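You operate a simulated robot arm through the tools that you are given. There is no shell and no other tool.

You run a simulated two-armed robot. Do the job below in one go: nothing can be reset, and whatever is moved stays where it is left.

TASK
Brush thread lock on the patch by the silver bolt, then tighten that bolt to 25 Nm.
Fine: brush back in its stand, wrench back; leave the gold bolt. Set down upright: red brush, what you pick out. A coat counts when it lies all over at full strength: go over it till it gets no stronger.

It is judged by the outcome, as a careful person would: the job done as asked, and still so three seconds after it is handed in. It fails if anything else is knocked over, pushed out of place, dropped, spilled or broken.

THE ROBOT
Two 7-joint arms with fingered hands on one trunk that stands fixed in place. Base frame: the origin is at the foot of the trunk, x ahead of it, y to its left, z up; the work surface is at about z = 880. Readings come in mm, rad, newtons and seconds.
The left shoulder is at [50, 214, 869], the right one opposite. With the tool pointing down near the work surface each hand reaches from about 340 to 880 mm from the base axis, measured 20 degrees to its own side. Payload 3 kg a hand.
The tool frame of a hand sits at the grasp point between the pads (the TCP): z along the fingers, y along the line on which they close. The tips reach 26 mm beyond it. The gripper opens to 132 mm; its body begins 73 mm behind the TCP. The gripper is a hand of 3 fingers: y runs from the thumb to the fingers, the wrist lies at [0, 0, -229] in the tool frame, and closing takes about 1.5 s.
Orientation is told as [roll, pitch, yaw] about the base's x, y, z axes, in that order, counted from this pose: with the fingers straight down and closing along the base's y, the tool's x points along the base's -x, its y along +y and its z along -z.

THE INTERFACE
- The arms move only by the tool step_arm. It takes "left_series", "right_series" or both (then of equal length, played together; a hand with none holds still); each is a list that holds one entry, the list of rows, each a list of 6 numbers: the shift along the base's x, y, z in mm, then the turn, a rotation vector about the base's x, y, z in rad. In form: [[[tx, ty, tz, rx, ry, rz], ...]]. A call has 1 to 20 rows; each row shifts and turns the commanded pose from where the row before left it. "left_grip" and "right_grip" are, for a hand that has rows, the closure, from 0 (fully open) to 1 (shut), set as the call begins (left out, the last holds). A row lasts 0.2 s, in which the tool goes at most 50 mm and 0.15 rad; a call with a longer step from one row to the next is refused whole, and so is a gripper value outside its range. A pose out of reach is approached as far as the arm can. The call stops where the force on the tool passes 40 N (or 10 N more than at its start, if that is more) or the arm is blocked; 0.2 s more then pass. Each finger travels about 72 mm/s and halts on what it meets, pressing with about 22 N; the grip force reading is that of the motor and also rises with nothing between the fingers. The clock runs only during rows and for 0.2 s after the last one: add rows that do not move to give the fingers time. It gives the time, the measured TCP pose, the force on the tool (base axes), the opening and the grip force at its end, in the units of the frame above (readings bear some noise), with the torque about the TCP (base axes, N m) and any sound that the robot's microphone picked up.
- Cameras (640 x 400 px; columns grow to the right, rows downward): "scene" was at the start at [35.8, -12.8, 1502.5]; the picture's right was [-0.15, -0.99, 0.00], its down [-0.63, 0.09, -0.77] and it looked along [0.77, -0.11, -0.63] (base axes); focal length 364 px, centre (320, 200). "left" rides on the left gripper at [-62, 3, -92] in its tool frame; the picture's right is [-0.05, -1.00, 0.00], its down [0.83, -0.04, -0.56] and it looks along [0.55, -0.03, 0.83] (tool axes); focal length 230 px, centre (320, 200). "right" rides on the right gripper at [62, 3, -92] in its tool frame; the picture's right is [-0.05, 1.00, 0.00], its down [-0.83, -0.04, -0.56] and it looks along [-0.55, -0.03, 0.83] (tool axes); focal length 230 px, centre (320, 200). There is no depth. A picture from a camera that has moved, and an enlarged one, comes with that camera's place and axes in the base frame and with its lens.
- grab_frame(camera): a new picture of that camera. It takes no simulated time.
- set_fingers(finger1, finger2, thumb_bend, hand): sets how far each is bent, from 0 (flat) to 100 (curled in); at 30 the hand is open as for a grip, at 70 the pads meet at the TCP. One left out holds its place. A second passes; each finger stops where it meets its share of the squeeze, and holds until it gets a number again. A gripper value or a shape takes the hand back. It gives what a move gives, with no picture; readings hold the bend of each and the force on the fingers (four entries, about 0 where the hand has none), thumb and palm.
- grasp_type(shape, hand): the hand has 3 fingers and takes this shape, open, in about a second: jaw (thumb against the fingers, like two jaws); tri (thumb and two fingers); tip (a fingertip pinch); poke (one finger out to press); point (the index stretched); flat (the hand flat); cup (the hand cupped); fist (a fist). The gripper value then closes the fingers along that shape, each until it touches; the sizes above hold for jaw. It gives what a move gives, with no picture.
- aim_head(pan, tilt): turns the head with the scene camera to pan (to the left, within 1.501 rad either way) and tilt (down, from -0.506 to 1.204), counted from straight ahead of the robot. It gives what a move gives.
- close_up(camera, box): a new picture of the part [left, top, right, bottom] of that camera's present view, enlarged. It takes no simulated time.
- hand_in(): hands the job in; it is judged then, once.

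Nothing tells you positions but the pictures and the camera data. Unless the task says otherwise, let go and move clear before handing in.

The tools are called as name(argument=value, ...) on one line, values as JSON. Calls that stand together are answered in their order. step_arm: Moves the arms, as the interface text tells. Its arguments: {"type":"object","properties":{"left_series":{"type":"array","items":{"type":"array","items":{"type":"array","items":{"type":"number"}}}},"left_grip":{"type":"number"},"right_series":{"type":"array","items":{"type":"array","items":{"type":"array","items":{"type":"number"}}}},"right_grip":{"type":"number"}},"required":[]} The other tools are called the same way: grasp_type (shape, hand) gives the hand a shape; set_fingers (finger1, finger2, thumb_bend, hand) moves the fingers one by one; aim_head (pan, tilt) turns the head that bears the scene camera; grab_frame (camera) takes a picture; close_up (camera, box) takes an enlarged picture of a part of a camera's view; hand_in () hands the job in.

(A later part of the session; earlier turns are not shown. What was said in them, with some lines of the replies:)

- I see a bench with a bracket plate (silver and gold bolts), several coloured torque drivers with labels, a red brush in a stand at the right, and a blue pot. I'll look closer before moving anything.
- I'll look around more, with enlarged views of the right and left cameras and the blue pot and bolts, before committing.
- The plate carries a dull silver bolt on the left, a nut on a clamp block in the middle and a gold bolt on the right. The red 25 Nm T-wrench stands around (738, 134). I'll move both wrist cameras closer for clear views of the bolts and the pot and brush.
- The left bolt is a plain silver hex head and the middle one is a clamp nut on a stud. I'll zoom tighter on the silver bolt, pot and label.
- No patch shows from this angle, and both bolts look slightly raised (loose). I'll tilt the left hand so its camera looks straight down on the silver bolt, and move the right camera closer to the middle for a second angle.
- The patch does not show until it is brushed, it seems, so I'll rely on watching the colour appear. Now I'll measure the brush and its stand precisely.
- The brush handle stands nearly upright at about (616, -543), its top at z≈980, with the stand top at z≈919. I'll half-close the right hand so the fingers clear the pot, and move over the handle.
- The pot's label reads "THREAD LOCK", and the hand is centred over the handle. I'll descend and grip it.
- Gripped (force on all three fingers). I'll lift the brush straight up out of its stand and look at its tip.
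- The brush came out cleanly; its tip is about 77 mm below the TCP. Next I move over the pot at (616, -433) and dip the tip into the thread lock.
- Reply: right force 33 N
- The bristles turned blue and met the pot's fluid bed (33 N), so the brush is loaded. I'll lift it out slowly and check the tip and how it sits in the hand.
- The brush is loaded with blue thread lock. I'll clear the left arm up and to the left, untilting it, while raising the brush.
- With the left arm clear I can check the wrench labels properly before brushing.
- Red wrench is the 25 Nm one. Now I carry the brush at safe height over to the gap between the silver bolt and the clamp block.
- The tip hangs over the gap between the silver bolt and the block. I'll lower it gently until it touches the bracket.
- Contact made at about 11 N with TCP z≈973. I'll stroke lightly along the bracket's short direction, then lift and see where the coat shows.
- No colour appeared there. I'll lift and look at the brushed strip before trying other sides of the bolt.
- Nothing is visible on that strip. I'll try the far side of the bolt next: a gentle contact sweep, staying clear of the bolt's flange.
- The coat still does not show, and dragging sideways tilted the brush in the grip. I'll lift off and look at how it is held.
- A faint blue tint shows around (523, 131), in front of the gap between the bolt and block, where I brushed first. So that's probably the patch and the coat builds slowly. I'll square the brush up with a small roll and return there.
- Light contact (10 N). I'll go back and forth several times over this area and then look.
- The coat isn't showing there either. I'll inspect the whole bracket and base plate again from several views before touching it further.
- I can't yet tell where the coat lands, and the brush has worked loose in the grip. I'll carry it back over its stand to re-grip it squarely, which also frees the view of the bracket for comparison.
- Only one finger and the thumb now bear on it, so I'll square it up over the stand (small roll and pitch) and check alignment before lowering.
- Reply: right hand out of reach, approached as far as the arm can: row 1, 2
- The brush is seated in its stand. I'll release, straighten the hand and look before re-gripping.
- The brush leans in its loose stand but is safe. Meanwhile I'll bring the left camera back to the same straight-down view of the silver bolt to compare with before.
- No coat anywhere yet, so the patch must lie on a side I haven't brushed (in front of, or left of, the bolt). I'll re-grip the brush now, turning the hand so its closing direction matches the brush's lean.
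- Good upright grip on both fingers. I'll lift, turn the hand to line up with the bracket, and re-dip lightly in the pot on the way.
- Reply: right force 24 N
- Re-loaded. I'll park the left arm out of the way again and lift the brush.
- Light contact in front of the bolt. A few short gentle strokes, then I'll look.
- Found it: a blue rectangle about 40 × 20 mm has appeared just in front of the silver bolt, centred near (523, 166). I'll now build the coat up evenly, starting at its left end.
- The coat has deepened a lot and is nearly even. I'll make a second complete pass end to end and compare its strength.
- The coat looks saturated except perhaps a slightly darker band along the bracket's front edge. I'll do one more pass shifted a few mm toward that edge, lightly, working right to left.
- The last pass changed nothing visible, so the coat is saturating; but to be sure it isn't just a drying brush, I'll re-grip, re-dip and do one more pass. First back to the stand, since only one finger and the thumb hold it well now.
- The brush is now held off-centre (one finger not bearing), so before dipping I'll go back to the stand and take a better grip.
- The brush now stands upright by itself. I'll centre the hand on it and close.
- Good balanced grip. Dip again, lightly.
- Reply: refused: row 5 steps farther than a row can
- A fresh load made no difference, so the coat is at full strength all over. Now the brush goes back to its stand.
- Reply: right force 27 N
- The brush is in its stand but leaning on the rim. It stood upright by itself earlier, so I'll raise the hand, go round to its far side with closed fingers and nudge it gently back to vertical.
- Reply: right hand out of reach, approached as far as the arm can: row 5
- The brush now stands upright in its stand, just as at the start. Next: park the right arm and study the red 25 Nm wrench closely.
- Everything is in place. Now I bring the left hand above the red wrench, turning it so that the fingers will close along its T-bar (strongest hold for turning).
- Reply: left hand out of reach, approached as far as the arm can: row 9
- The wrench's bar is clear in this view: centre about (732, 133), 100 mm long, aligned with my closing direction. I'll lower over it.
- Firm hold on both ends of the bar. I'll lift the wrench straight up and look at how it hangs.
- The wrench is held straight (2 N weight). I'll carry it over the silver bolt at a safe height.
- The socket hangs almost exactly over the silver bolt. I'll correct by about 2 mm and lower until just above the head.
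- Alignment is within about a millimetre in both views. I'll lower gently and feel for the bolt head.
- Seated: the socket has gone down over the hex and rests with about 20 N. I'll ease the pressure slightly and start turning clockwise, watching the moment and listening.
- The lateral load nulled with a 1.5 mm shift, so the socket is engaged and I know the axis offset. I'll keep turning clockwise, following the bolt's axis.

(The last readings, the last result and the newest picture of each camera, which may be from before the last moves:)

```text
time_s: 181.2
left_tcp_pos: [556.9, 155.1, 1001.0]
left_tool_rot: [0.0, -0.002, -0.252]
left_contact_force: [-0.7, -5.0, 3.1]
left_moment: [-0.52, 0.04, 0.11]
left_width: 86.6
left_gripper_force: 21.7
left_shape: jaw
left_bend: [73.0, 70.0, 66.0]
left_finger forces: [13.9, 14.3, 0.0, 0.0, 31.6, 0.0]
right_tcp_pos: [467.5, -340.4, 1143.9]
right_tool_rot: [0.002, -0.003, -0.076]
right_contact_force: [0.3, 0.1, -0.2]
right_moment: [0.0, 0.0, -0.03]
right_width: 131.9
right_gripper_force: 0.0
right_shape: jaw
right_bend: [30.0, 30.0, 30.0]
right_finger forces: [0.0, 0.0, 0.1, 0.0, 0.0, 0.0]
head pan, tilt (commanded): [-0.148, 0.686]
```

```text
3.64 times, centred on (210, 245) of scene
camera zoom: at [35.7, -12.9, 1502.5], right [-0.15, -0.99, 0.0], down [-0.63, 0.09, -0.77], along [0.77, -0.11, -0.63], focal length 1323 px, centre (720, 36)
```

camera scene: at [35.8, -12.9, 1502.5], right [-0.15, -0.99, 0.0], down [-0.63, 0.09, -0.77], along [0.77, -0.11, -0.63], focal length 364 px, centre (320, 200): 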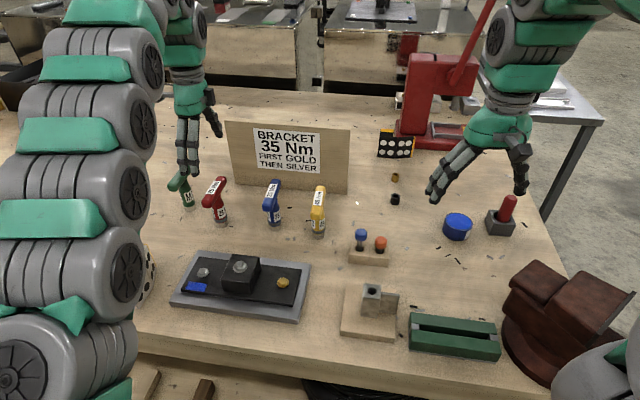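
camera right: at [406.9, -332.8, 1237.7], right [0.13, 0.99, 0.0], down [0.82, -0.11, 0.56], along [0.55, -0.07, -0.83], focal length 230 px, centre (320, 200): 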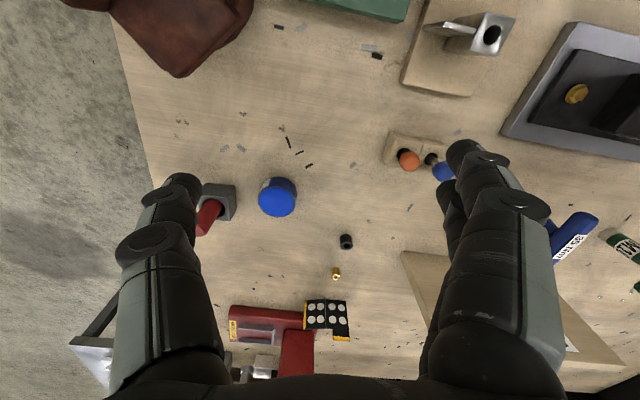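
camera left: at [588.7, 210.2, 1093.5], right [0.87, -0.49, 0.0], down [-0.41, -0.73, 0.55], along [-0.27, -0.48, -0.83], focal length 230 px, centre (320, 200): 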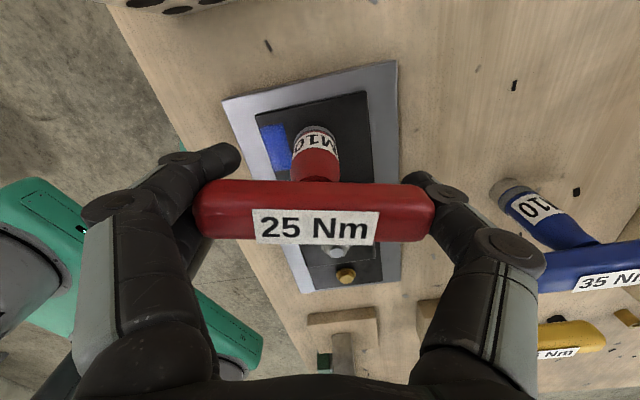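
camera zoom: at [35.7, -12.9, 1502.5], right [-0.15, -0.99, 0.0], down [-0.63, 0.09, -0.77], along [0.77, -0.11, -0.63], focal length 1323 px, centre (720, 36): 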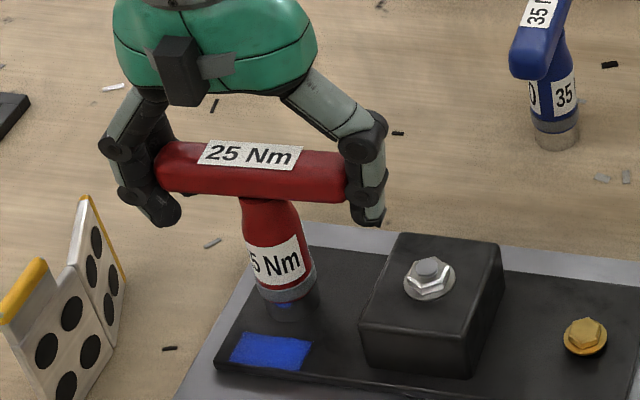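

step_arm(left_series=[[[0, -1.1, 0, 0, 0, 0], [-0.15, -0.15, 0, 0, 0, -0.12], [-0.15, -0.15, 0, 0, 0, -0.12], [-0.15, -0.15, 0, 0, 0, -0.12], [-0.15, -0.15, 0, 0, 0, -0.12], [0, 0, 0, 0, 0, 0]]])

```text
time_s: 182.6
left_tcp_pos: [557.2, 152.1, 1000.7]
left_tool_rot: [0.0, -0.001, -0.734]
left_contact_force: [-3.8, -3.8, 0.1]
left_moment: [-0.51, 0.34, 0.08]
left_width: 86.3
left_gripper_force: 22.3
left_shape: jaw
left_bend: [73.0, 70.0, 66.0]
left_finger forces: [14.1, 14.4, 0.0, 0.1, 32.4, 0.1]
right_tcp_pos: [468.4, -340.2, 1143.4]
right_tool_rot: [0.002, -0.002, -0.074]
right_contact_force: [0.6, -0.4, 0.5]
right_moment: [0.01, 0.0, 0.02]
right_width: 132.0
right_gripper_force: 0.0
right_shape: jaw
right_bend: [30.0, 30.0, 30.0]
right_finger forces: [0.0, 0.0, 0.0, 0.0, 0.1, 0.0]
head pan, tilt (commanded): [-0.148, 0.686]
```

step_arm(left_series=[[[-0.6, -0.6, 0, 0, 0, 0], [-0.32, -0.1, -0.2, 0, 0, -0.13], [-0.32, -0.1, 0, 0, 0, -0.13], [-0.32, -0.1, 0, 0, 0, -0.13], [-0.32, -0.1, 0, 0, 0, -0.13], [0, 0, 0, 0, 0, 0]]])

close_up(camera="scene", box=[150, 190, 270, 300])

```text
time_s: 184.0
left_tcp_pos: [554.3, 151.8, 1001.7]
left_tool_rot: [-0.001, -0.003, -1.254]
left_contact_force: [-4.8, -0.4, 10.4]
left_moment: [-0.29, 0.6, 0.14]
left_width: 86.3
left_gripper_force: 22.0
left_shape: jaw
left_bend: [73.0, 70.0, 66.0]
left_finger forces: [13.7, 13.2, 0.0, 0.0, 30.5, 0.0]
right_tcp_pos: [467.5, -341.0, 1144.2]
right_tool_rot: [0.002, -0.002, -0.075]
right_contact_force: [-0.4, 0.6, -0.4]
right_moment: [-0.01, 0.03, 0.02]
right_width: 132.0
right_gripper_force: 0.1
right_shape: jaw
right_bend: [30.0, 30.0, 30.0]
right_finger forces: [0.1, 0.1, 0.0, 0.1, 0.1, 0.0]
head pan, tilt (commanded): [-0.148, 0.686]
```

```text
3.64 times, centred on (210, 245) of scene
camera zoom: at [35.6, -12.8, 1502.5], right [-0.15, -0.99, 0.0], down [-0.63, 0.09, -0.77], along [0.77, -0.11, -0.63], focal length 1323 px, centre (720, 36)
```

zoom: 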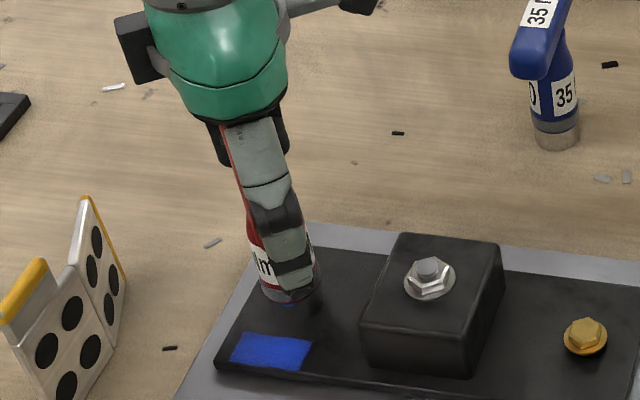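

step_arm(left_series=[[[-1.0, 0, 0, 0, 0, 0], [-0.35, 0.12, 0, 0, 0, -0.13], [-0.35, 0.14, 0, 0, 0, -0.13], [-0.35, 0.16, 0, 0, 0, -0.13], [-0.3, 0.2, 0, 0, 0, -0.13], [0, 0, 0, 0, 0, 0]]])

close_up(camera="scene", box=[150, 190, 270, 300])

```text
time_s: 185.4
left_tcp_pos: [553.0, 153.1, 1001.6]
left_tool_rot: [-0.001, -0.002, -1.772]
left_contact_force: [-3.9, -0.5, 2.6]
left_moment: [-0.06, 0.41, 0.02]
left_width: 86.3
left_gripper_force: 21.5
left_shape: jaw
left_bend: [73.0, 70.0, 66.0]
left_finger forces: [14.2, 14.9, 0.0, 0.1, 30.9, 0.0]
right_tcp_pos: [469.1, -340.1, 1145.7]
right_tool_rot: [0.002, -0.002, -0.075]
right_contact_force: [0.3, 0.0, 0.2]
right_moment: [-0.02, 0.02, 0.0]
right_width: 131.9
right_gripper_force: 0.1
right_shape: jaw
right_bend: [30.0, 30.0, 30.0]
right_finger forces: [0.0, 0.0, 0.0, 0.1, 0.1, 0.1]
head pan, tilt (commanded): [-0.148, 0.686]
```

```text
3.64 times, centred on (210, 245) of scene
camera zoom: at [35.7, -12.8, 1502.5], right [-0.15, -0.99, 0.0], down [-0.63, 0.09, -0.77], along [0.77, -0.11, -0.63], focal length 1323 px, centre (720, 36)
```

zoom: 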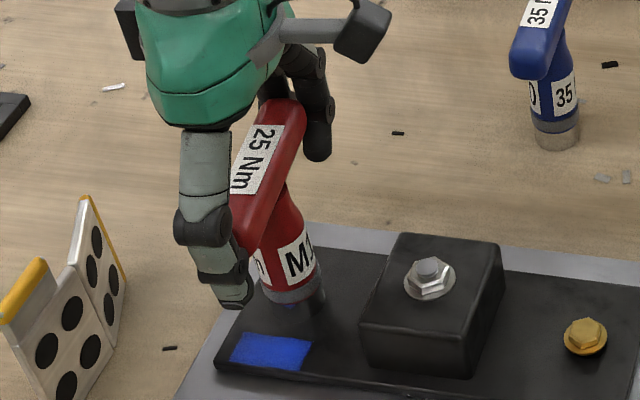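

step_arm(left_series=[[[-0.9, -0.1, 0, 0, 0, 0], [-0.2, 0.25, 0, 0, 0, -0.13], [-0.2, 0.27, 0, 0, 0, -0.13], [-0.15, 0.3, 0, 0, 0, -0.13], [-0.1, 0.3, 0, 0, 0, -0.13], [0, 0, 0, 0, 0, 0]]])

close_up(camera="scene", box=[150, 190, 270, 300])

```text
time_s: 186.8
left_tcp_pos: [551.6, 154.5, 1002.1]
left_tool_rot: [-0.001, 0.0, -2.294]
left_contact_force: [-0.1, -0.4, 1.6]
left_moment: [-0.09, 0.05, 0.21]
left_width: 86.5
left_gripper_force: 21.8
left_shape: jaw
left_bend: [73.0, 70.0, 66.0]
left_finger forces: [15.0, 14.8, 0.1, 0.1, 28.9, 0.0]
right_tcp_pos: [467.7, -339.8, 1145.1]
right_tool_rot: [0.001, -0.001, -0.074]
right_contact_force: [-0.8, 0.5, 0.7]
right_moment: [0.01, 0.02, -0.03]
right_width: 132.0
right_gripper_force: 0.0
right_shape: jaw
right_bend: [30.0, 30.0, 30.0]
right_finger forces: [0.0, 0.0, 0.1, 0.0, 0.0, 0.0]
head pan, tilt (commanded): [-0.148, 0.686]
```

```text
3.64 times, centred on (210, 245) of scene
camera zoom: at [35.8, -12.8, 1502.5], right [-0.15, -0.99, 0.0], down [-0.63, 0.09, -0.77], along [0.77, -0.11, -0.63], focal length 1323 px, centre (720, 36)
```

zoom: 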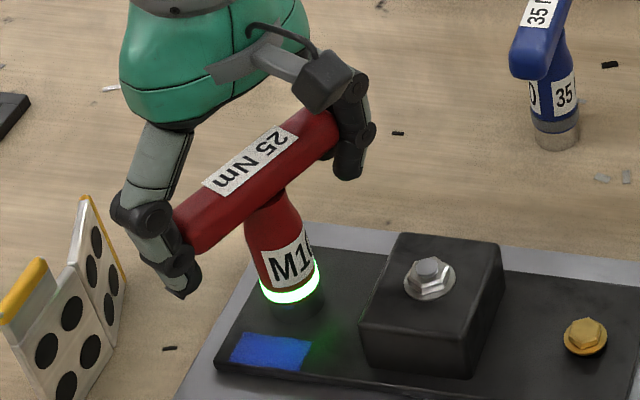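

The ring on the wrench has lit green, which signals the set torque. I'll stop turning and check.

close_up(camera="scene", box=[185, 235, 245, 290])

step_arm(left_series=[[[0, 0, 0, 0, 0, 0]]])

close_up(camera="scene", box=[185, 235, 245, 290])

```text
7.27 times, centred on (215, 262) of scene
camera zoom: at [35.8, -12.8, 1502.5], right [-0.15, -0.99, 0.0], down [-0.63, 0.09, -0.77], along [0.77, -0.11, -0.63], focal length 2646 px, centre (1084, -254)
```

zoom: 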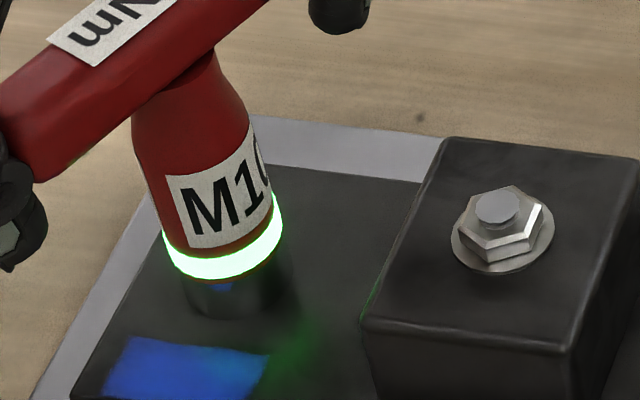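

```text
time_s: 187.2
left_tcp_pos: [550.8, 154.3, 1001.9]
left_tool_rot: [0.0, 0.001, -2.291]
left_contact_force: [-0.1, -1.2, 0.9]
left_moment: [-0.11, 0.08, 0.22]
left_width: 86.7
left_gripper_force: 21.3
left_shape: jaw
left_bend: [73.0, 70.0, 66.0]
left_finger forces: [15.0, 14.8, 0.0, 0.1, 28.9, 0.0]
right_tcp_pos: [468.2, -339.4, 1145.7]
right_tool_rot: [0.001, -0.001, -0.075]
right_contact_force: [-0.1, 0.2, 0.6]
right_moment: [-0.03, 0.01, 0.02]
right_width: 131.9
right_gripper_force: 0.1
right_shape: jaw
right_bend: [30.0, 30.0, 30.0]
right_finger forces: [0.0, 0.0, 0.0, 0.1, 0.1, 0.1]
head pan, tilt (commanded): [-0.148, 0.686]
```

```text
7.27 times, centred on (215, 262) of scene
camera zoom: at [35.8, -12.8, 1502.5], right [-0.15, -0.99, 0.0], down [-0.63, 0.09, -0.77], along [0.77, -0.11, -0.63], focal length 2646 px, centre (1084, -254)
```

zoom: 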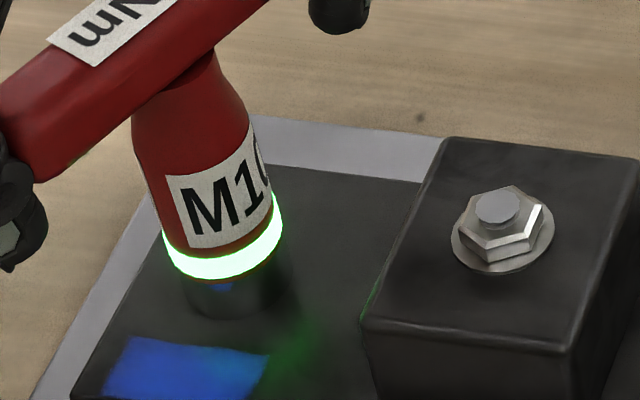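

The green light stays on and the resisting moment has risen, so the set torque is reached. I'll lift the wrench straight off without turning it back.

step_arm(left_series=[[[0, 0, 2, 0, 0, 0], [0, 0, 4, 0, 0, 0], [0, 0, 6, 0, 0, 0], [0, 0, 10, 0, 0, 0], [0, 0, 15, 0, 0, 0], [0, 0, 0, 0, 0, 0]]])

close_up(camera="scene", box=[185, 215, 245, 290])

```text
time_s: 188.6
left_tcp_pos: [551.3, 155.8, 1039.0]
left_tool_rot: [0.0, -0.003, -2.292]
left_contact_force: [-0.8, -0.1, -3.1]
left_moment: [0.01, 0.02, 0.0]
left_width: 86.7
left_gripper_force: 22.0
left_shape: jaw
left_bend: [73.0, 70.0, 66.0]
left_finger forces: [16.4, 13.9, 0.0, 0.1, 29.3, 0.1]
right_tcp_pos: [467.8, -340.3, 1143.9]
right_tool_rot: [0.002, -0.002, -0.075]
right_contact_force: [0.0, 0.1, -0.7]
right_moment: [0.0, 0.04, 0.0]
right_width: 131.7
right_gripper_force: 0.2
right_shape: jaw
right_bend: [30.0, 30.0, 30.0]
right_finger forces: [0.0, 0.0, 0.0, 0.1, 0.1, 0.1]
head pan, tilt (commanded): [-0.148, 0.686]
```

```text
5.33 times, centred on (215, 252) of scene
camera zoom: at [35.8, -12.8, 1502.5], right [-0.15, -0.99, 0.0], down [-0.63, 0.09, -0.77], along [0.77, -0.11, -0.63], focal length 1940 px, centre (880, -80)
```

zoom: 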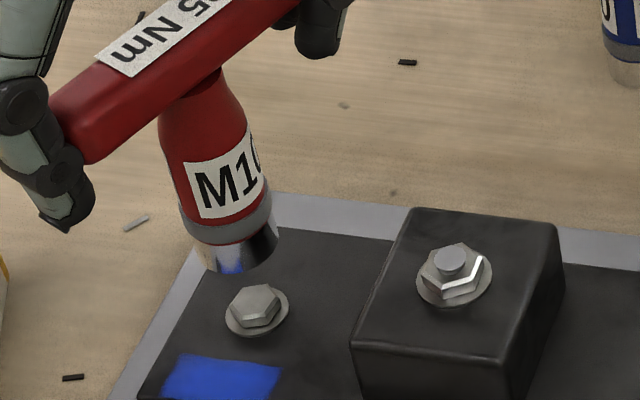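

close_up(camera="scene", box=[187, 262, 223, 285])

grab_frame(camera="scene")

grab_frame(camera="left")

```text
16.00 times, centred on (205, 274) of scene
camera zoom: at [35.8, -12.8, 1502.5], right [-0.15, -0.99, 0.0], down [-0.63, 0.09, -0.77], along [0.77, -0.11, -0.63], focal length 5821 px, centre (2160, -976)
```

zoom: 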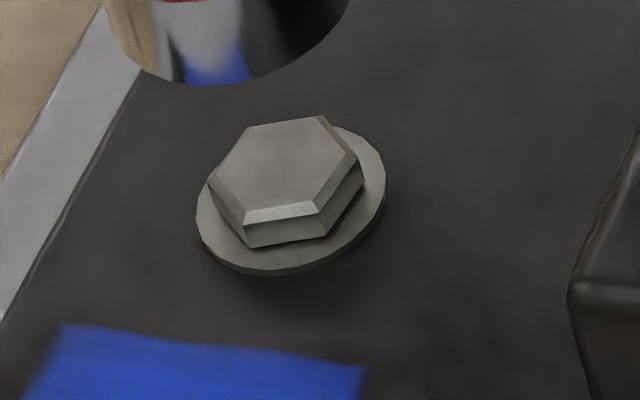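

```text
taken
camera scene: at [35.8, -12.8, 1502.5], right [-0.15, -0.99, 0.0], down [-0.63, 0.09, -0.77], along [0.77, -0.11, -0.63], focal length 364 px, centre (320, 200)
```

scene: 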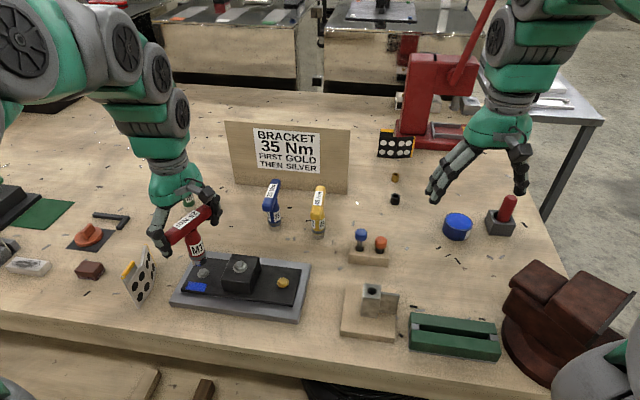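

```text
taken
camera left: at [514.9, 104.7, 1130.1], right [-0.78, 0.62, 0.0], down [0.52, 0.65, 0.55], along [0.34, 0.43, -0.83], focal length 230 px, centre (320, 200)
```

left: 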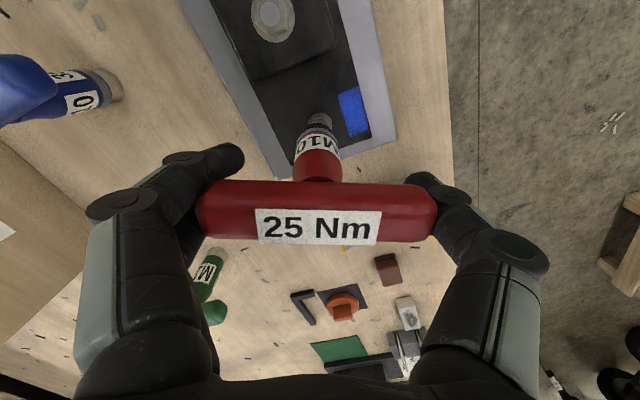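

The bolt has turned and its flange now sits flush; the gold bolt is untouched. I'll lift clear and rotate the hand back to the orientation in which I picked up the wrench.

step_arm(left_series=[[[0, 0, 30, 0, 0, 0], [0, 0, 20, 0, 0, 0.147], [0, 0, 0, 0, 0, 0.147], [0, 0, 0, 0, 0, 0.147], [0, 0, 0, 0, 0, 0.147], [0, 0, 0, 0, 0, 0.147], [0, 0, 0, 0, 0, 0.147], [0, 0, 0, 0, 0, 0.147], [0, 0, 0, 0, 0, 0.147], [0, 0, 0, 0, 0, 0.147], [0, 0, 0, 0, 0, 0.147], [0, 0, 0, 0, 0, 0.147], [0, 0, 0, 0, 0, 0.147], [0, 0, 0, 0, 0, 0.147], [0, 0, 0, 0, 0, 0.147], [0, 0, 0, 0, 0, 0.147], [0, 0, 0, 0, 0, 0.147], [0, 0, 0, 0, 0, 0.147], [0, 0, 0, 0, 0, 0.147], [0, 0, 0, 0, 0, 0]]])

grab_frame(camera="scene")

```text
time_s: 192.8
left_tcp_pos: [550.9, 154.1, 1087.8]
left_tool_rot: [0.001, -0.003, 0.356]
left_contact_force: [0.1, -0.3, -2.0]
left_moment: [-0.02, -0.02, 0.0]
left_width: 86.4
left_gripper_force: 22.3
left_shape: jaw
left_bend: [73.0, 70.0, 66.0]
left_finger forces: [16.4, 13.6, 0.0, 0.0, 29.2, 0.0]
right_tcp_pos: [468.3, -340.5, 1143.4]
right_tool_rot: [0.001, -0.002, -0.075]
right_contact_force: [0.4, 0.2, -0.4]
right_moment: [-0.02, 0.02, -0.01]
right_width: 131.9
right_gripper_force: 0.1
right_shape: jaw
right_bend: [30.0, 30.0, 30.0]
right_finger forces: [0.0, 0.1, 0.0, 0.0, 0.1, 0.0]
head pan, tilt (commanded): [-0.148, 0.686]
```

```text
taken
camera scene: at [35.8, -12.8, 1502.5], right [-0.15, -0.99, 0.0], down [-0.63, 0.09, -0.77], along [0.77, -0.11, -0.63], focal length 364 px, centre (320, 200)
```

scene: 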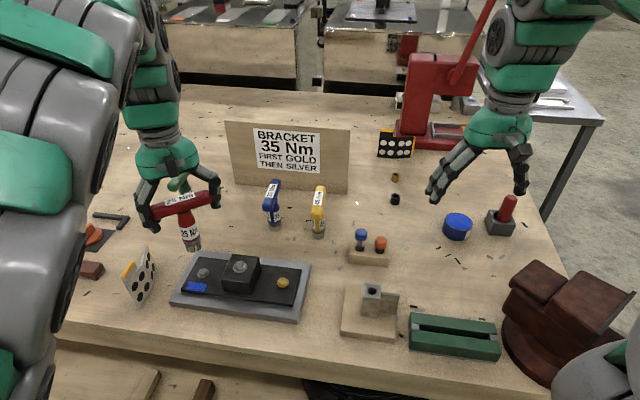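

step_arm(left_series=[[[0, 0, 0, 0, 0, 0.149], [0, 0, 0, 0, 0, 0.149], [0, 0, 0, 0, 0, 0.149], [0, 0, 0, 0, 0, 0.149], [0, 0, 0, 0, 0, 0.149], [0, 0, 0, 0, 0, 0.149], [30, -4, -1, 0, 0, 0], [36, -4.5, -1, 0, 0, 0], [36, -4.5, -1, 0, 0, 0], [36, -4.5, -1, 0, 0, 0], [30, -3.5, -1, 0, 0, 0], [13, -1.5, 0, 0, 0, 0], [0, 0, 0, 0, 0, 0]]])

grab_frame(camera="left")

close_up(camera="scene", box=[150, 110, 270, 240])

```text
time_s: 195.6
left_tcp_pos: [732.7, 130.3, 1081.5]
left_tool_rot: [0.0, -0.002, 1.249]
left_contact_force: [0.6, 0.3, -3.1]
left_moment: [-0.03, 0.0, 0.0]
left_width: 86.1
left_gripper_force: 21.8
left_shape: jaw
left_bend: [73.0, 70.0, 66.0]
left_finger forces: [16.6, 13.3, 0.1, 0.0, 29.3, 0.0]
right_tcp_pos: [469.8, -340.0, 1144.1]
right_tool_rot: [0.002, -0.002, -0.075]
right_contact_force: [-0.1, -0.5, 0.5]
right_moment: [-0.01, 0.0, 0.0]
right_width: 131.8
right_gripper_force: 0.1
right_shape: jaw
right_bend: [30.0, 30.0, 30.0]
right_finger forces: [0.0, 0.1, 0.1, 0.0, 0.0, 0.0]
head pan, tilt (commanded): [-0.148, 0.686]
```

```text
taken
camera left: at [751.3, 188.7, 1173.6], right [0.96, -0.27, 0.0], down [-0.22, -0.8, 0.55], along [-0.15, -0.53, -0.83], focal length 230 px, centre (320, 200)
```

left: 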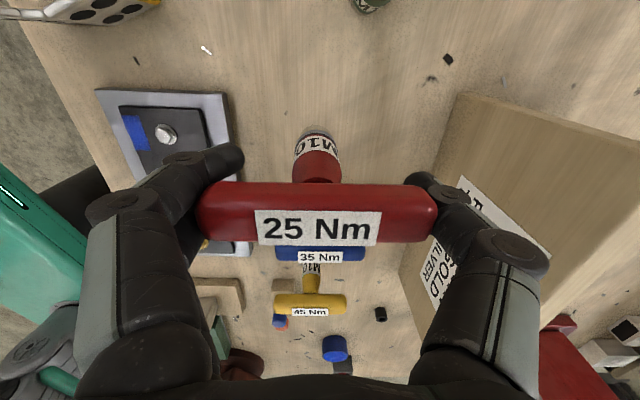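

```text
3.08 times, centred on (210, 175) of scene
camera zoom: at [35.8, -12.8, 1502.5], right [-0.15, -0.99, 0.0], down [-0.63, 0.09, -0.77], along [0.77, -0.11, -0.63], focal length 1119 px, centre (658, 277)
```

zoom: 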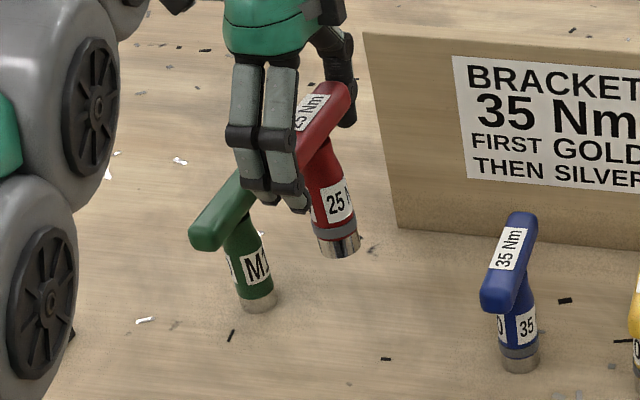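

step_arm(left_series=[[[-0.7, 1.5, -30, 0, 0, 0], [0, 0, -30, 0, 0, 0], [0, 0, -25, 0, 0, 0], [0, 0, -10, 0, 0, 0], [0, 0, -5, 0, 0, 0], [0, 0, 0, 0, 0, 0]]])

close_up(camera="scene", box=[150, 140, 270, 240])

```text
time_s: 197.0
left_tcp_pos: [731.1, 133.4, 984.2]
left_tool_rot: [-0.001, -0.001, 1.247]
left_contact_force: [0.4, 0.4, -2.5]
left_moment: [0.03, -0.01, 0.0]
left_width: 86.2
left_gripper_force: 22.2
left_shape: jaw
left_bend: [73.0, 71.0, 66.0]
left_finger forces: [16.4, 13.2, 0.1, 0.0, 29.0, 0.1]
right_tcp_pos: [468.9, -340.2, 1143.4]
right_tool_rot: [0.001, -0.004, -0.076]
right_contact_force: [0.4, 0.6, -1.1]
right_moment: [-0.01, 0.04, -0.01]
right_width: 132.0
right_gripper_force: 0.1
right_shape: jaw
right_bend: [30.0, 30.0, 30.0]
right_finger forces: [0.0, 0.0, 0.0, 0.0, 0.1, 0.0]
head pan, tilt (commanded): [-0.148, 0.686]
```

```text
4.00 times, centred on (210, 190) of scene
camera zoom: at [35.8, -12.8, 1502.5], right [-0.15, -0.99, 0.0], down [-0.63, 0.09, -0.77], along [0.77, -0.11, -0.63], focal length 1455 px, centre (760, 240)
```

zoom: 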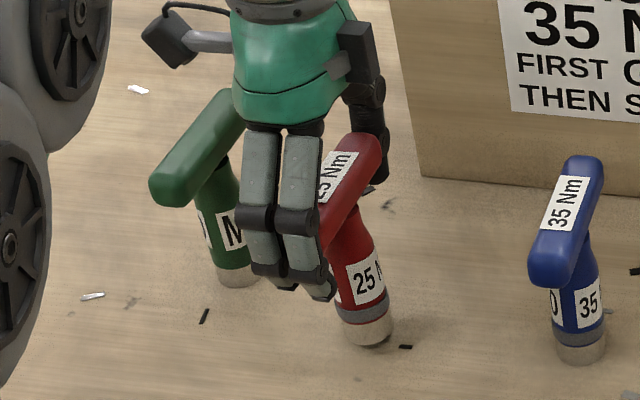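

step_arm(left_series=[[[0, 0, -2, 0, 0, 0], [0, 0, -2, 0, 0, 0], [0, 0, -1.5, 0, 0, 0], [0, 0, -1, 0, 0, 0], [0, 0, 0, 0, 0, 0]]])

```text
time_s: 198.2
left_tcp_pos: [731.7, 131.9, 976.3]
left_tool_rot: [0.001, -0.001, 1.247]
left_contact_force: [-0.3, -0.3, -2.4]
left_moment: [0.0, -0.04, -0.02]
left_width: 86.1
left_gripper_force: 22.1
left_shape: jaw
left_bend: [73.0, 71.0, 66.0]
left_finger forces: [16.2, 13.2, 0.1, 0.0, 29.2, 0.0]
right_tcp_pos: [467.8, -339.3, 1143.1]
right_tool_rot: [0.002, -0.002, -0.074]
right_contact_force: [0.0, 0.8, -0.4]
right_moment: [0.01, 0.02, 0.01]
right_width: 132.2
right_gripper_force: 0.2
right_shape: jaw
right_bend: [30.0, 30.0, 30.0]
right_finger forces: [0.0, 0.1, 0.1, 0.0, 0.0, 0.0]
head pan, tilt (commanded): [-0.148, 0.686]
```

step_arm(left_series=[[[0, 0, -1, 0, 0, 0], [0, 0, -0.7, 0, 0, 0], [0, 0, 0, 0, 0, 0]]])

```text
time_s: 199.0
left_tcp_pos: [732.2, 133.6, 975.8]
left_tool_rot: [-0.002, 0.0, 1.249]
left_contact_force: [0.1, -0.8, 1.9]
left_moment: [0.0, -0.11, -0.01]
left_width: 86.2
left_gripper_force: 21.5
left_shape: jaw
left_bend: [73.0, 71.0, 66.0]
left_finger forces: [16.2, 12.8, 0.0, 0.1, 28.7, 0.0]
right_tcp_pos: [467.7, -341.3, 1144.9]
right_tool_rot: [0.002, -0.003, -0.074]
right_contact_force: [0.7, 0.6, -1.1]
right_moment: [0.0, -0.01, -0.01]
right_width: 131.8
right_gripper_force: 0.0
right_shape: jaw
right_bend: [30.0, 30.0, 30.0]
right_finger forces: [0.0, 0.0, 0.0, 0.0, 0.0, 0.0]
head pan, tilt (commanded): [-0.148, 0.686]
```

step_arm(left_series=[[[0, 0, -0.4, 0, 0, 0], [0, 0, 0, 0, 0, 0]]])

close_up(camera="scene", box=[170, 150, 250, 235])

grab_frame(camera="left")

```text
time_s: 199.6
left_tcp_pos: [731.4, 133.1, 974.9]
left_tool_rot: [-0.001, -0.003, 1.248]
left_contact_force: [-0.8, -1.6, 11.7]
left_moment: [-0.01, -0.18, -0.04]
left_width: 86.0
left_gripper_force: 21.9
left_shape: jaw
left_bend: [73.0, 71.0, 67.0]
left_finger forces: [16.1, 12.7, 0.0, 0.0, 27.9, 0.0]
right_tcp_pos: [468.2, -339.6, 1144.1]
right_tool_rot: [0.003, -0.002, -0.076]
right_contact_force: [0.0, -0.3, 0.0]
right_moment: [0.01, -0.03, 0.0]
right_width: 131.7
right_gripper_force: 0.1
right_shape: jaw
right_bend: [30.0, 30.0, 30.0]
right_finger forces: [0.0, 0.1, 0.1, 0.0, 0.0, 0.2]
head pan, tilt (commanded): [-0.148, 0.686]
```

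```text
4.71 times, centred on (210, 192) of scene
camera zoom: at [35.6, -12.8, 1502.5], right [-0.15, -0.99, 0.0], down [-0.63, 0.09, -0.77], along [0.77, -0.11, -0.63], focal length 1712 px, centre (838, 235)
```

zoom: 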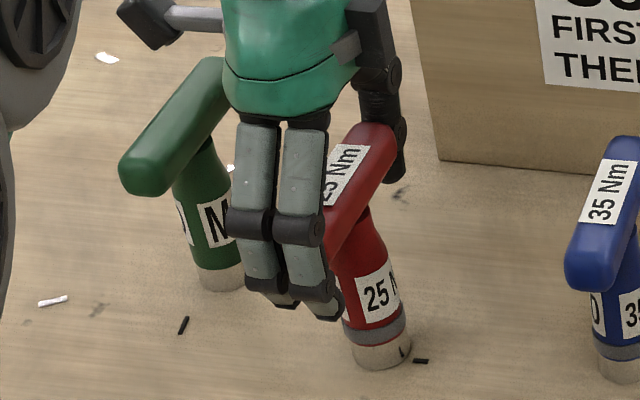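

```text
taken
camera left: at [749.1, 191.3, 1066.8], right [0.96, -0.27, 0.0], down [-0.22, -0.8, 0.55], along [-0.15, -0.53, -0.83], focal length 230 px, centre (320, 200)
```

left: 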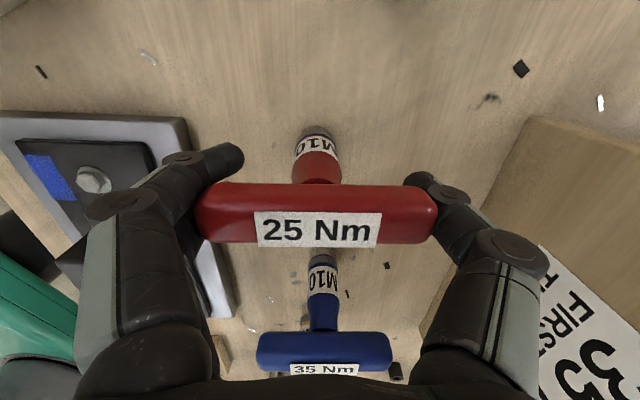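

The wrench stands on the bench at its old spot. I'll release and rise straight up.

step_arm(left_series=[[[0, 0, 0.3, 0, 0, 0], [0, 0, 0, 0, 0, 0], [0, 0, 0, 0, 0, 0], [0, 0, 0, 0, 0, 0], [0, 0, 0, 0, 0, 0]]], left_grip=0.0)

grab_frame(camera="left")

close_up(camera="scene", box=[170, 150, 250, 235])

```text
time_s: 200.8
left_tcp_pos: [731.2, 133.0, 974.7]
left_tool_rot: [0.0, -0.001, 1.247]
left_contact_force: [-0.4, -0.2, 0.2]
left_moment: [-0.01, 0.01, 0.02]
left_width: 131.6
left_gripper_force: 0.0
left_shape: jaw
left_bend: [30.0, 30.0, 30.0]
left_finger forces: [0.1, 0.2, 0.0, 0.0, 0.1, 0.0]
right_tcp_pos: [468.2, -340.1, 1144.7]
right_tool_rot: [0.001, -0.001, -0.075]
right_contact_force: [0.6, 0.6, 0.2]
right_moment: [0.02, 0.0, 0.01]
right_width: 131.7
right_gripper_force: 0.1
right_shape: jaw
right_bend: [30.0, 30.0, 30.0]
right_finger forces: [0.0, 0.1, 0.0, 0.0, 0.0, 0.1]
head pan, tilt (commanded): [-0.148, 0.686]
```

```text
taken
camera left: at [749.6, 191.8, 1066.6], right [0.96, -0.27, 0.0], down [-0.22, -0.8, 0.55], along [-0.15, -0.53, -0.83], focal length 230 px, centre (320, 200)
```

left: 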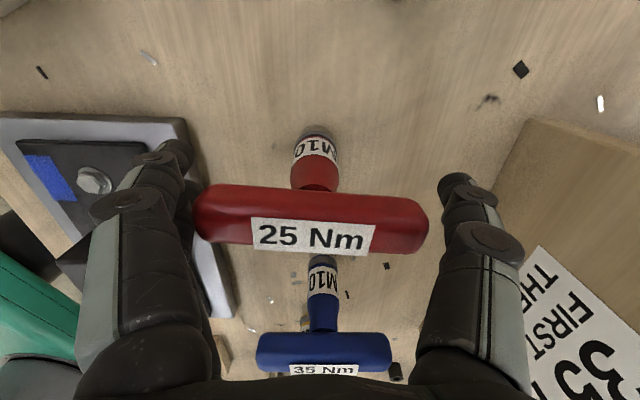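

```text
4.71 times, centred on (210, 192) of scene
camera zoom: at [35.8, -12.8, 1502.5], right [-0.15, -0.99, 0.0], down [-0.63, 0.09, -0.77], along [0.77, -0.11, -0.63], focal length 1712 px, centre (838, 235)
```

zoom: 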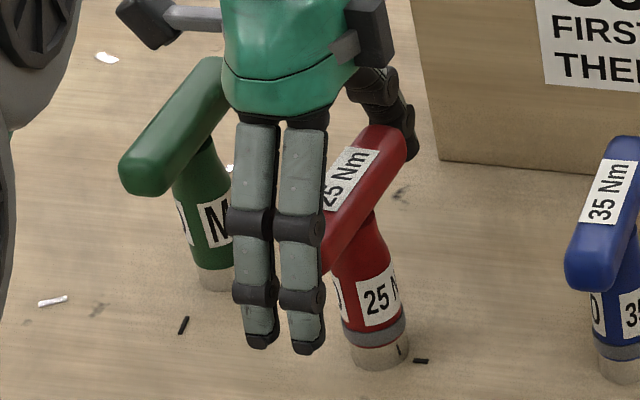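

step_arm(left_series=[[[0, 0, 8, 0, 0, 0], [0, 0, 12, 0, 0, 0], [0, 0, 20, 0, 0, 0], [0, 0, 30, 0, 0, 0], [0, 0, 40, 0, 0, 0], [0, 0, 0, 0, 0, 0]]])

close_up(camera="scene", box=[150, 130, 270, 240])

grab_frame(camera="left")

```text
time_s: 202.2
left_tcp_pos: [732.2, 133.7, 1086.3]
left_tool_rot: [0.002, -0.002, 1.248]
left_contact_force: [0.1, 0.1, 0.3]
left_moment: [0.03, 0.01, -0.01]
left_width: 132.1
left_gripper_force: 0.1
left_shape: jaw
left_bend: [30.0, 30.0, 30.0]
left_finger forces: [0.0, 0.0, 0.0, 0.1, 0.0, 0.1]
right_tcp_pos: [468.1, -340.8, 1143.3]
right_tool_rot: [0.002, -0.001, -0.075]
right_contact_force: [0.0, -0.4, -0.1]
right_moment: [-0.01, 0.02, 0.0]
right_width: 132.0
right_gripper_force: 0.1
right_shape: jaw
right_bend: [30.0, 30.0, 30.0]
right_finger forces: [0.0, 0.0, 0.0, 0.1, 0.0, 0.0]
head pan, tilt (commanded): [-0.148, 0.686]
```

```text
3.64 times, centred on (210, 185) of scene
camera zoom: at [35.8, -12.8, 1502.5], right [-0.15, -0.99, 0.0], down [-0.63, 0.09, -0.77], along [0.77, -0.11, -0.63], focal length 1323 px, centre (720, 254)
```

zoom: 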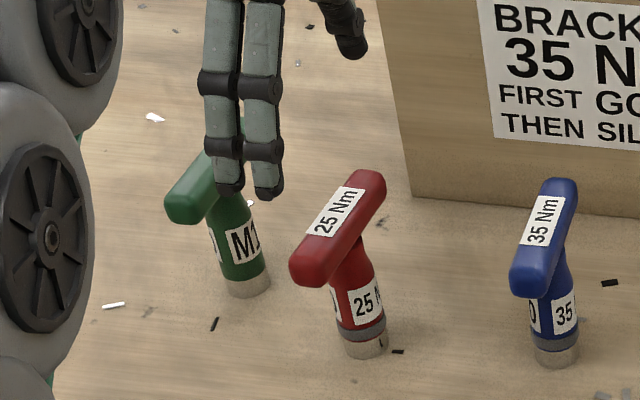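

```text
taken
camera left: at [749.9, 193.2, 1177.4], right [0.96, -0.27, 0.0], down [-0.22, -0.8, 0.55], along [-0.15, -0.53, -0.83], focal length 230 px, centre (320, 200)
```

left: 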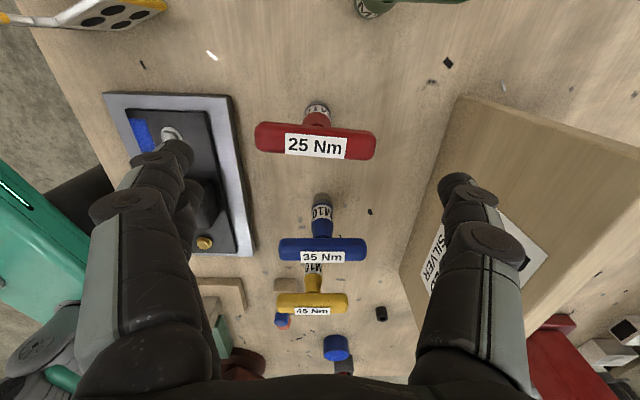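

The wrench is back on its spot, upright. I'll move the left arm clear and make a final check of the whole bench.

step_arm(left_series=[[[0, 0, 30, 0, 0, 0], [-30, 20, 15, 0, 0, -0.147], [-30, 28, 10, 0, 0, -0.147], [-30, 28, 10, 0, 0, -0.147], [-30, 28, 10, 0, 0, -0.147], [-30, 28, 10, 0, 0, -0.147], [-30, 28, 5, 0, 0, -0.147], [-30, 28, 0, 0, 0, -0.147], [-30, 28, 0, 0, 0, -0.147], [-30, 28, 0, 0, 0, -0.147], [0, 0, 0, 0, 0, 0]]])

grab_frame(camera="scene")

close_up(camera="scene", box=[160, 160, 340, 320])

close_up(camera="scene", box=[360, 150, 560, 275])

close_up(camera="scene", box=[180, 255, 240, 300])

```text
time_s: 204.6
left_tcp_pos: [457.9, 377.4, 1167.5]
left_tool_rot: [0.0, 0.001, -0.077]
left_contact_force: [-0.2, 0.9, -0.1]
left_moment: [-0.01, 0.01, 0.04]
left_width: 131.9
left_gripper_force: 0.1
left_shape: jaw
left_bend: [30.0, 30.0, 30.0]
left_finger forces: [0.1, 0.0, 0.0, 0.0, 0.1, 0.0]
left hand out of reach, approached as far as the arm can: row 1
right_tcp_pos: [468.7, -339.9, 1144.1]
right_tool_rot: [0.002, -0.002, -0.076]
right_contact_force: [0.4, -0.4, -0.3]
right_moment: [0.03, -0.01, -0.01]
right_width: 131.9
right_gripper_force: 0.0
right_shape: jaw
right_bend: [30.0, 30.0, 30.0]
right_finger forces: [0.1, 0.0, 0.0, 0.0, 0.1, 0.1]
head pan, tilt (commanded): [-0.148, 0.686]
```

```text
taken
camera scene: at [35.8, -12.8, 1502.5], right [-0.15, -0.99, 0.0], down [-0.63, 0.09, -0.77], along [0.77, -0.11, -0.63], focal length 364 px, centre (320, 200)
```

scene: 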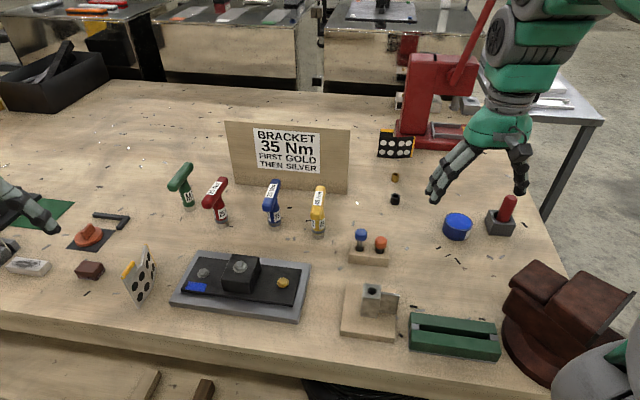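

```text
2.50 times, centred on (250, 240) of scene
camera zoom: at [35.8, -12.8, 1502.5], right [-0.15, -0.99, 0.0], down [-0.63, 0.09, -0.77], along [0.77, -0.11, -0.63], focal length 910 px, centre (495, 100)
```

zoom: 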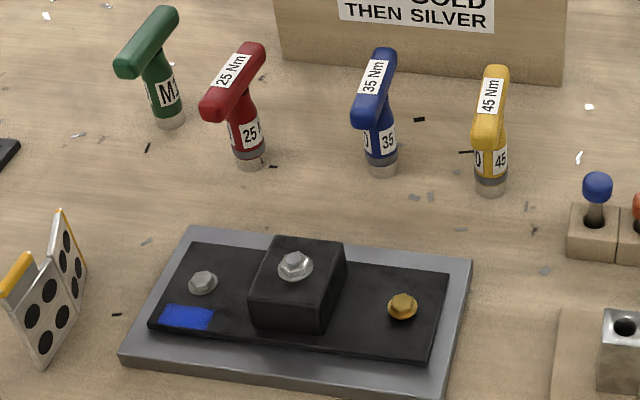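

```text
3.20 times, centred on (460, 212) of scene
camera zoom: at [35.8, -12.8, 1502.5], right [-0.15, -0.99, 0.0], down [-0.63, 0.09, -0.77], along [0.77, -0.11, -0.63], focal length 1164 px, centre (-128, 160)
```

zoom: 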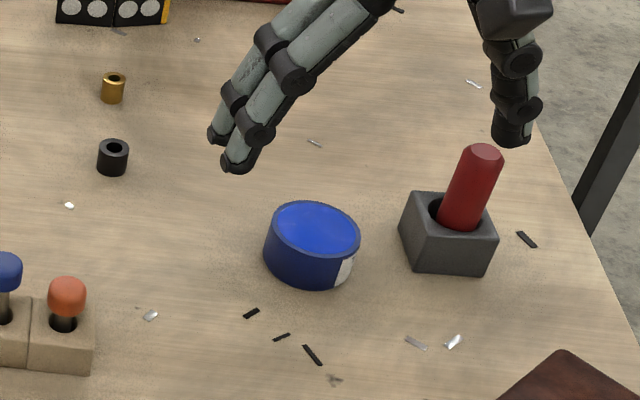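

```text
8.89 times, centred on (210, 278) of scene
camera zoom: at [35.8, -12.8, 1502.5], right [-0.15, -0.99, 0.0], down [-0.63, 0.09, -0.77], along [0.77, -0.11, -0.63], focal length 3234 px, centre (1298, -489)
```

zoom: 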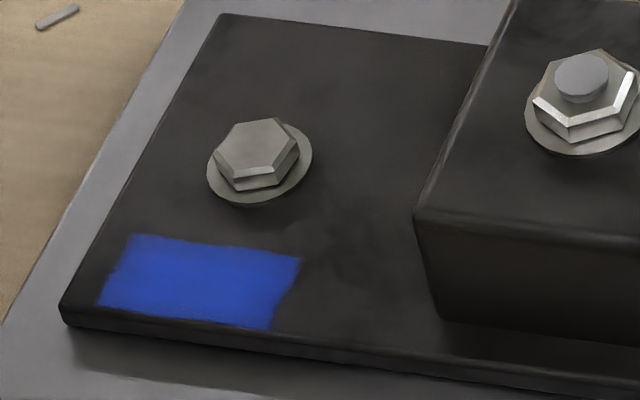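

close_up(camera="scene", box=[180, 275, 220, 297])

close_up(camera="left", box=[420, 0, 560, 80])

```text
16.00 times, centred on (200, 286) of scene
camera zoom: at [35.8, -12.8, 1502.5], right [-0.15, -0.99, 0.0], down [-0.63, 0.09, -0.77], along [0.77, -0.11, -0.63], focal length 5821 px, centre (2240, -1176)
```

zoom: 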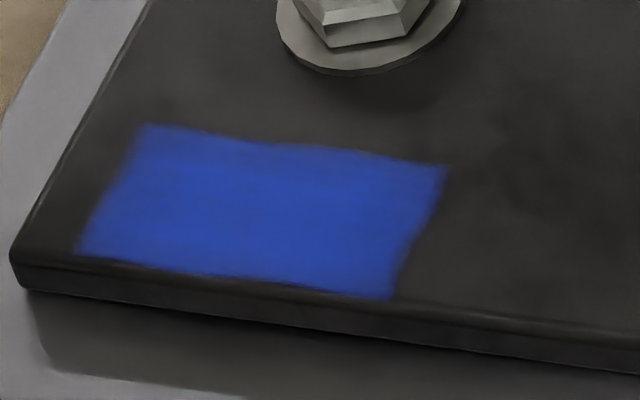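

```text
4.57 times, centred on (490, 40) of left
camera zoom: at [520.8, 375.5, 1260.1], right [-0.02, -1.0, 0.0], down [-0.83, 0.02, 0.55], along [-0.55, 0.01, -0.83], focal length 1052 px, centre (-457, 931)
```

zoom: 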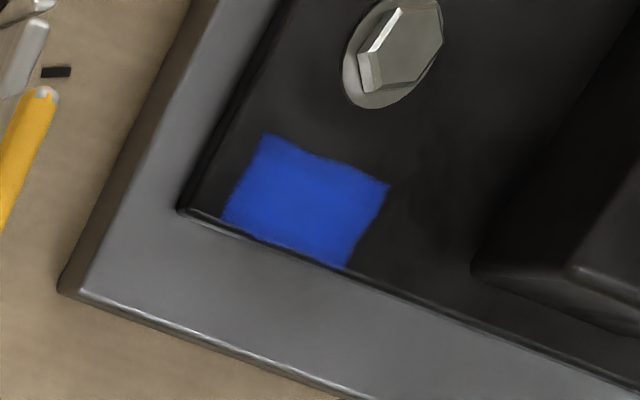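

The patch is covered evenly in blue and the silver bolt is seated after the wrench lit green. The gold bolt is untouched. The brush stands upright in its stand, and the wrench stands upright on its spot. Both hands are empty and clear, so I hand in.

hand_in()

```text
The job is handed in.
```

The patch by the silver bolt is coated with thread lock, and that bolt has been tightened with the 25 Nm wrench. I've handed the job in.

- **Coat:** The patch is a rectangle of about 40 × 20 mm just in front of the bolt and only showed once brushed. I went over it until its colour stopped changing. A pass with a freshly dipped brush made no further difference.
- **Search strokes:** While finding the patch I brushed other spots around the bolt. No thread lock showed there afterwards.
- **Bolt:** I turned it clockwise until the ring on the red 25 Nm wrench lit green, then lifted the wrench straight off. I heard no click, so the green ring is what tells me 25 Nm was reached. The bolt now sits slightly lower than before.
- **Gold bolt:** I left it alone; the sign's "35 Nm, first gold" didn't apply.
- **Tools:** The red brush stands upright in its stand. It leaned when I first set it back, so I nudged it straight. The wrench stands upright within a few millimetres of where it was.

In the last pictures nothing else on the bench looks moved, knocked over or spilled.
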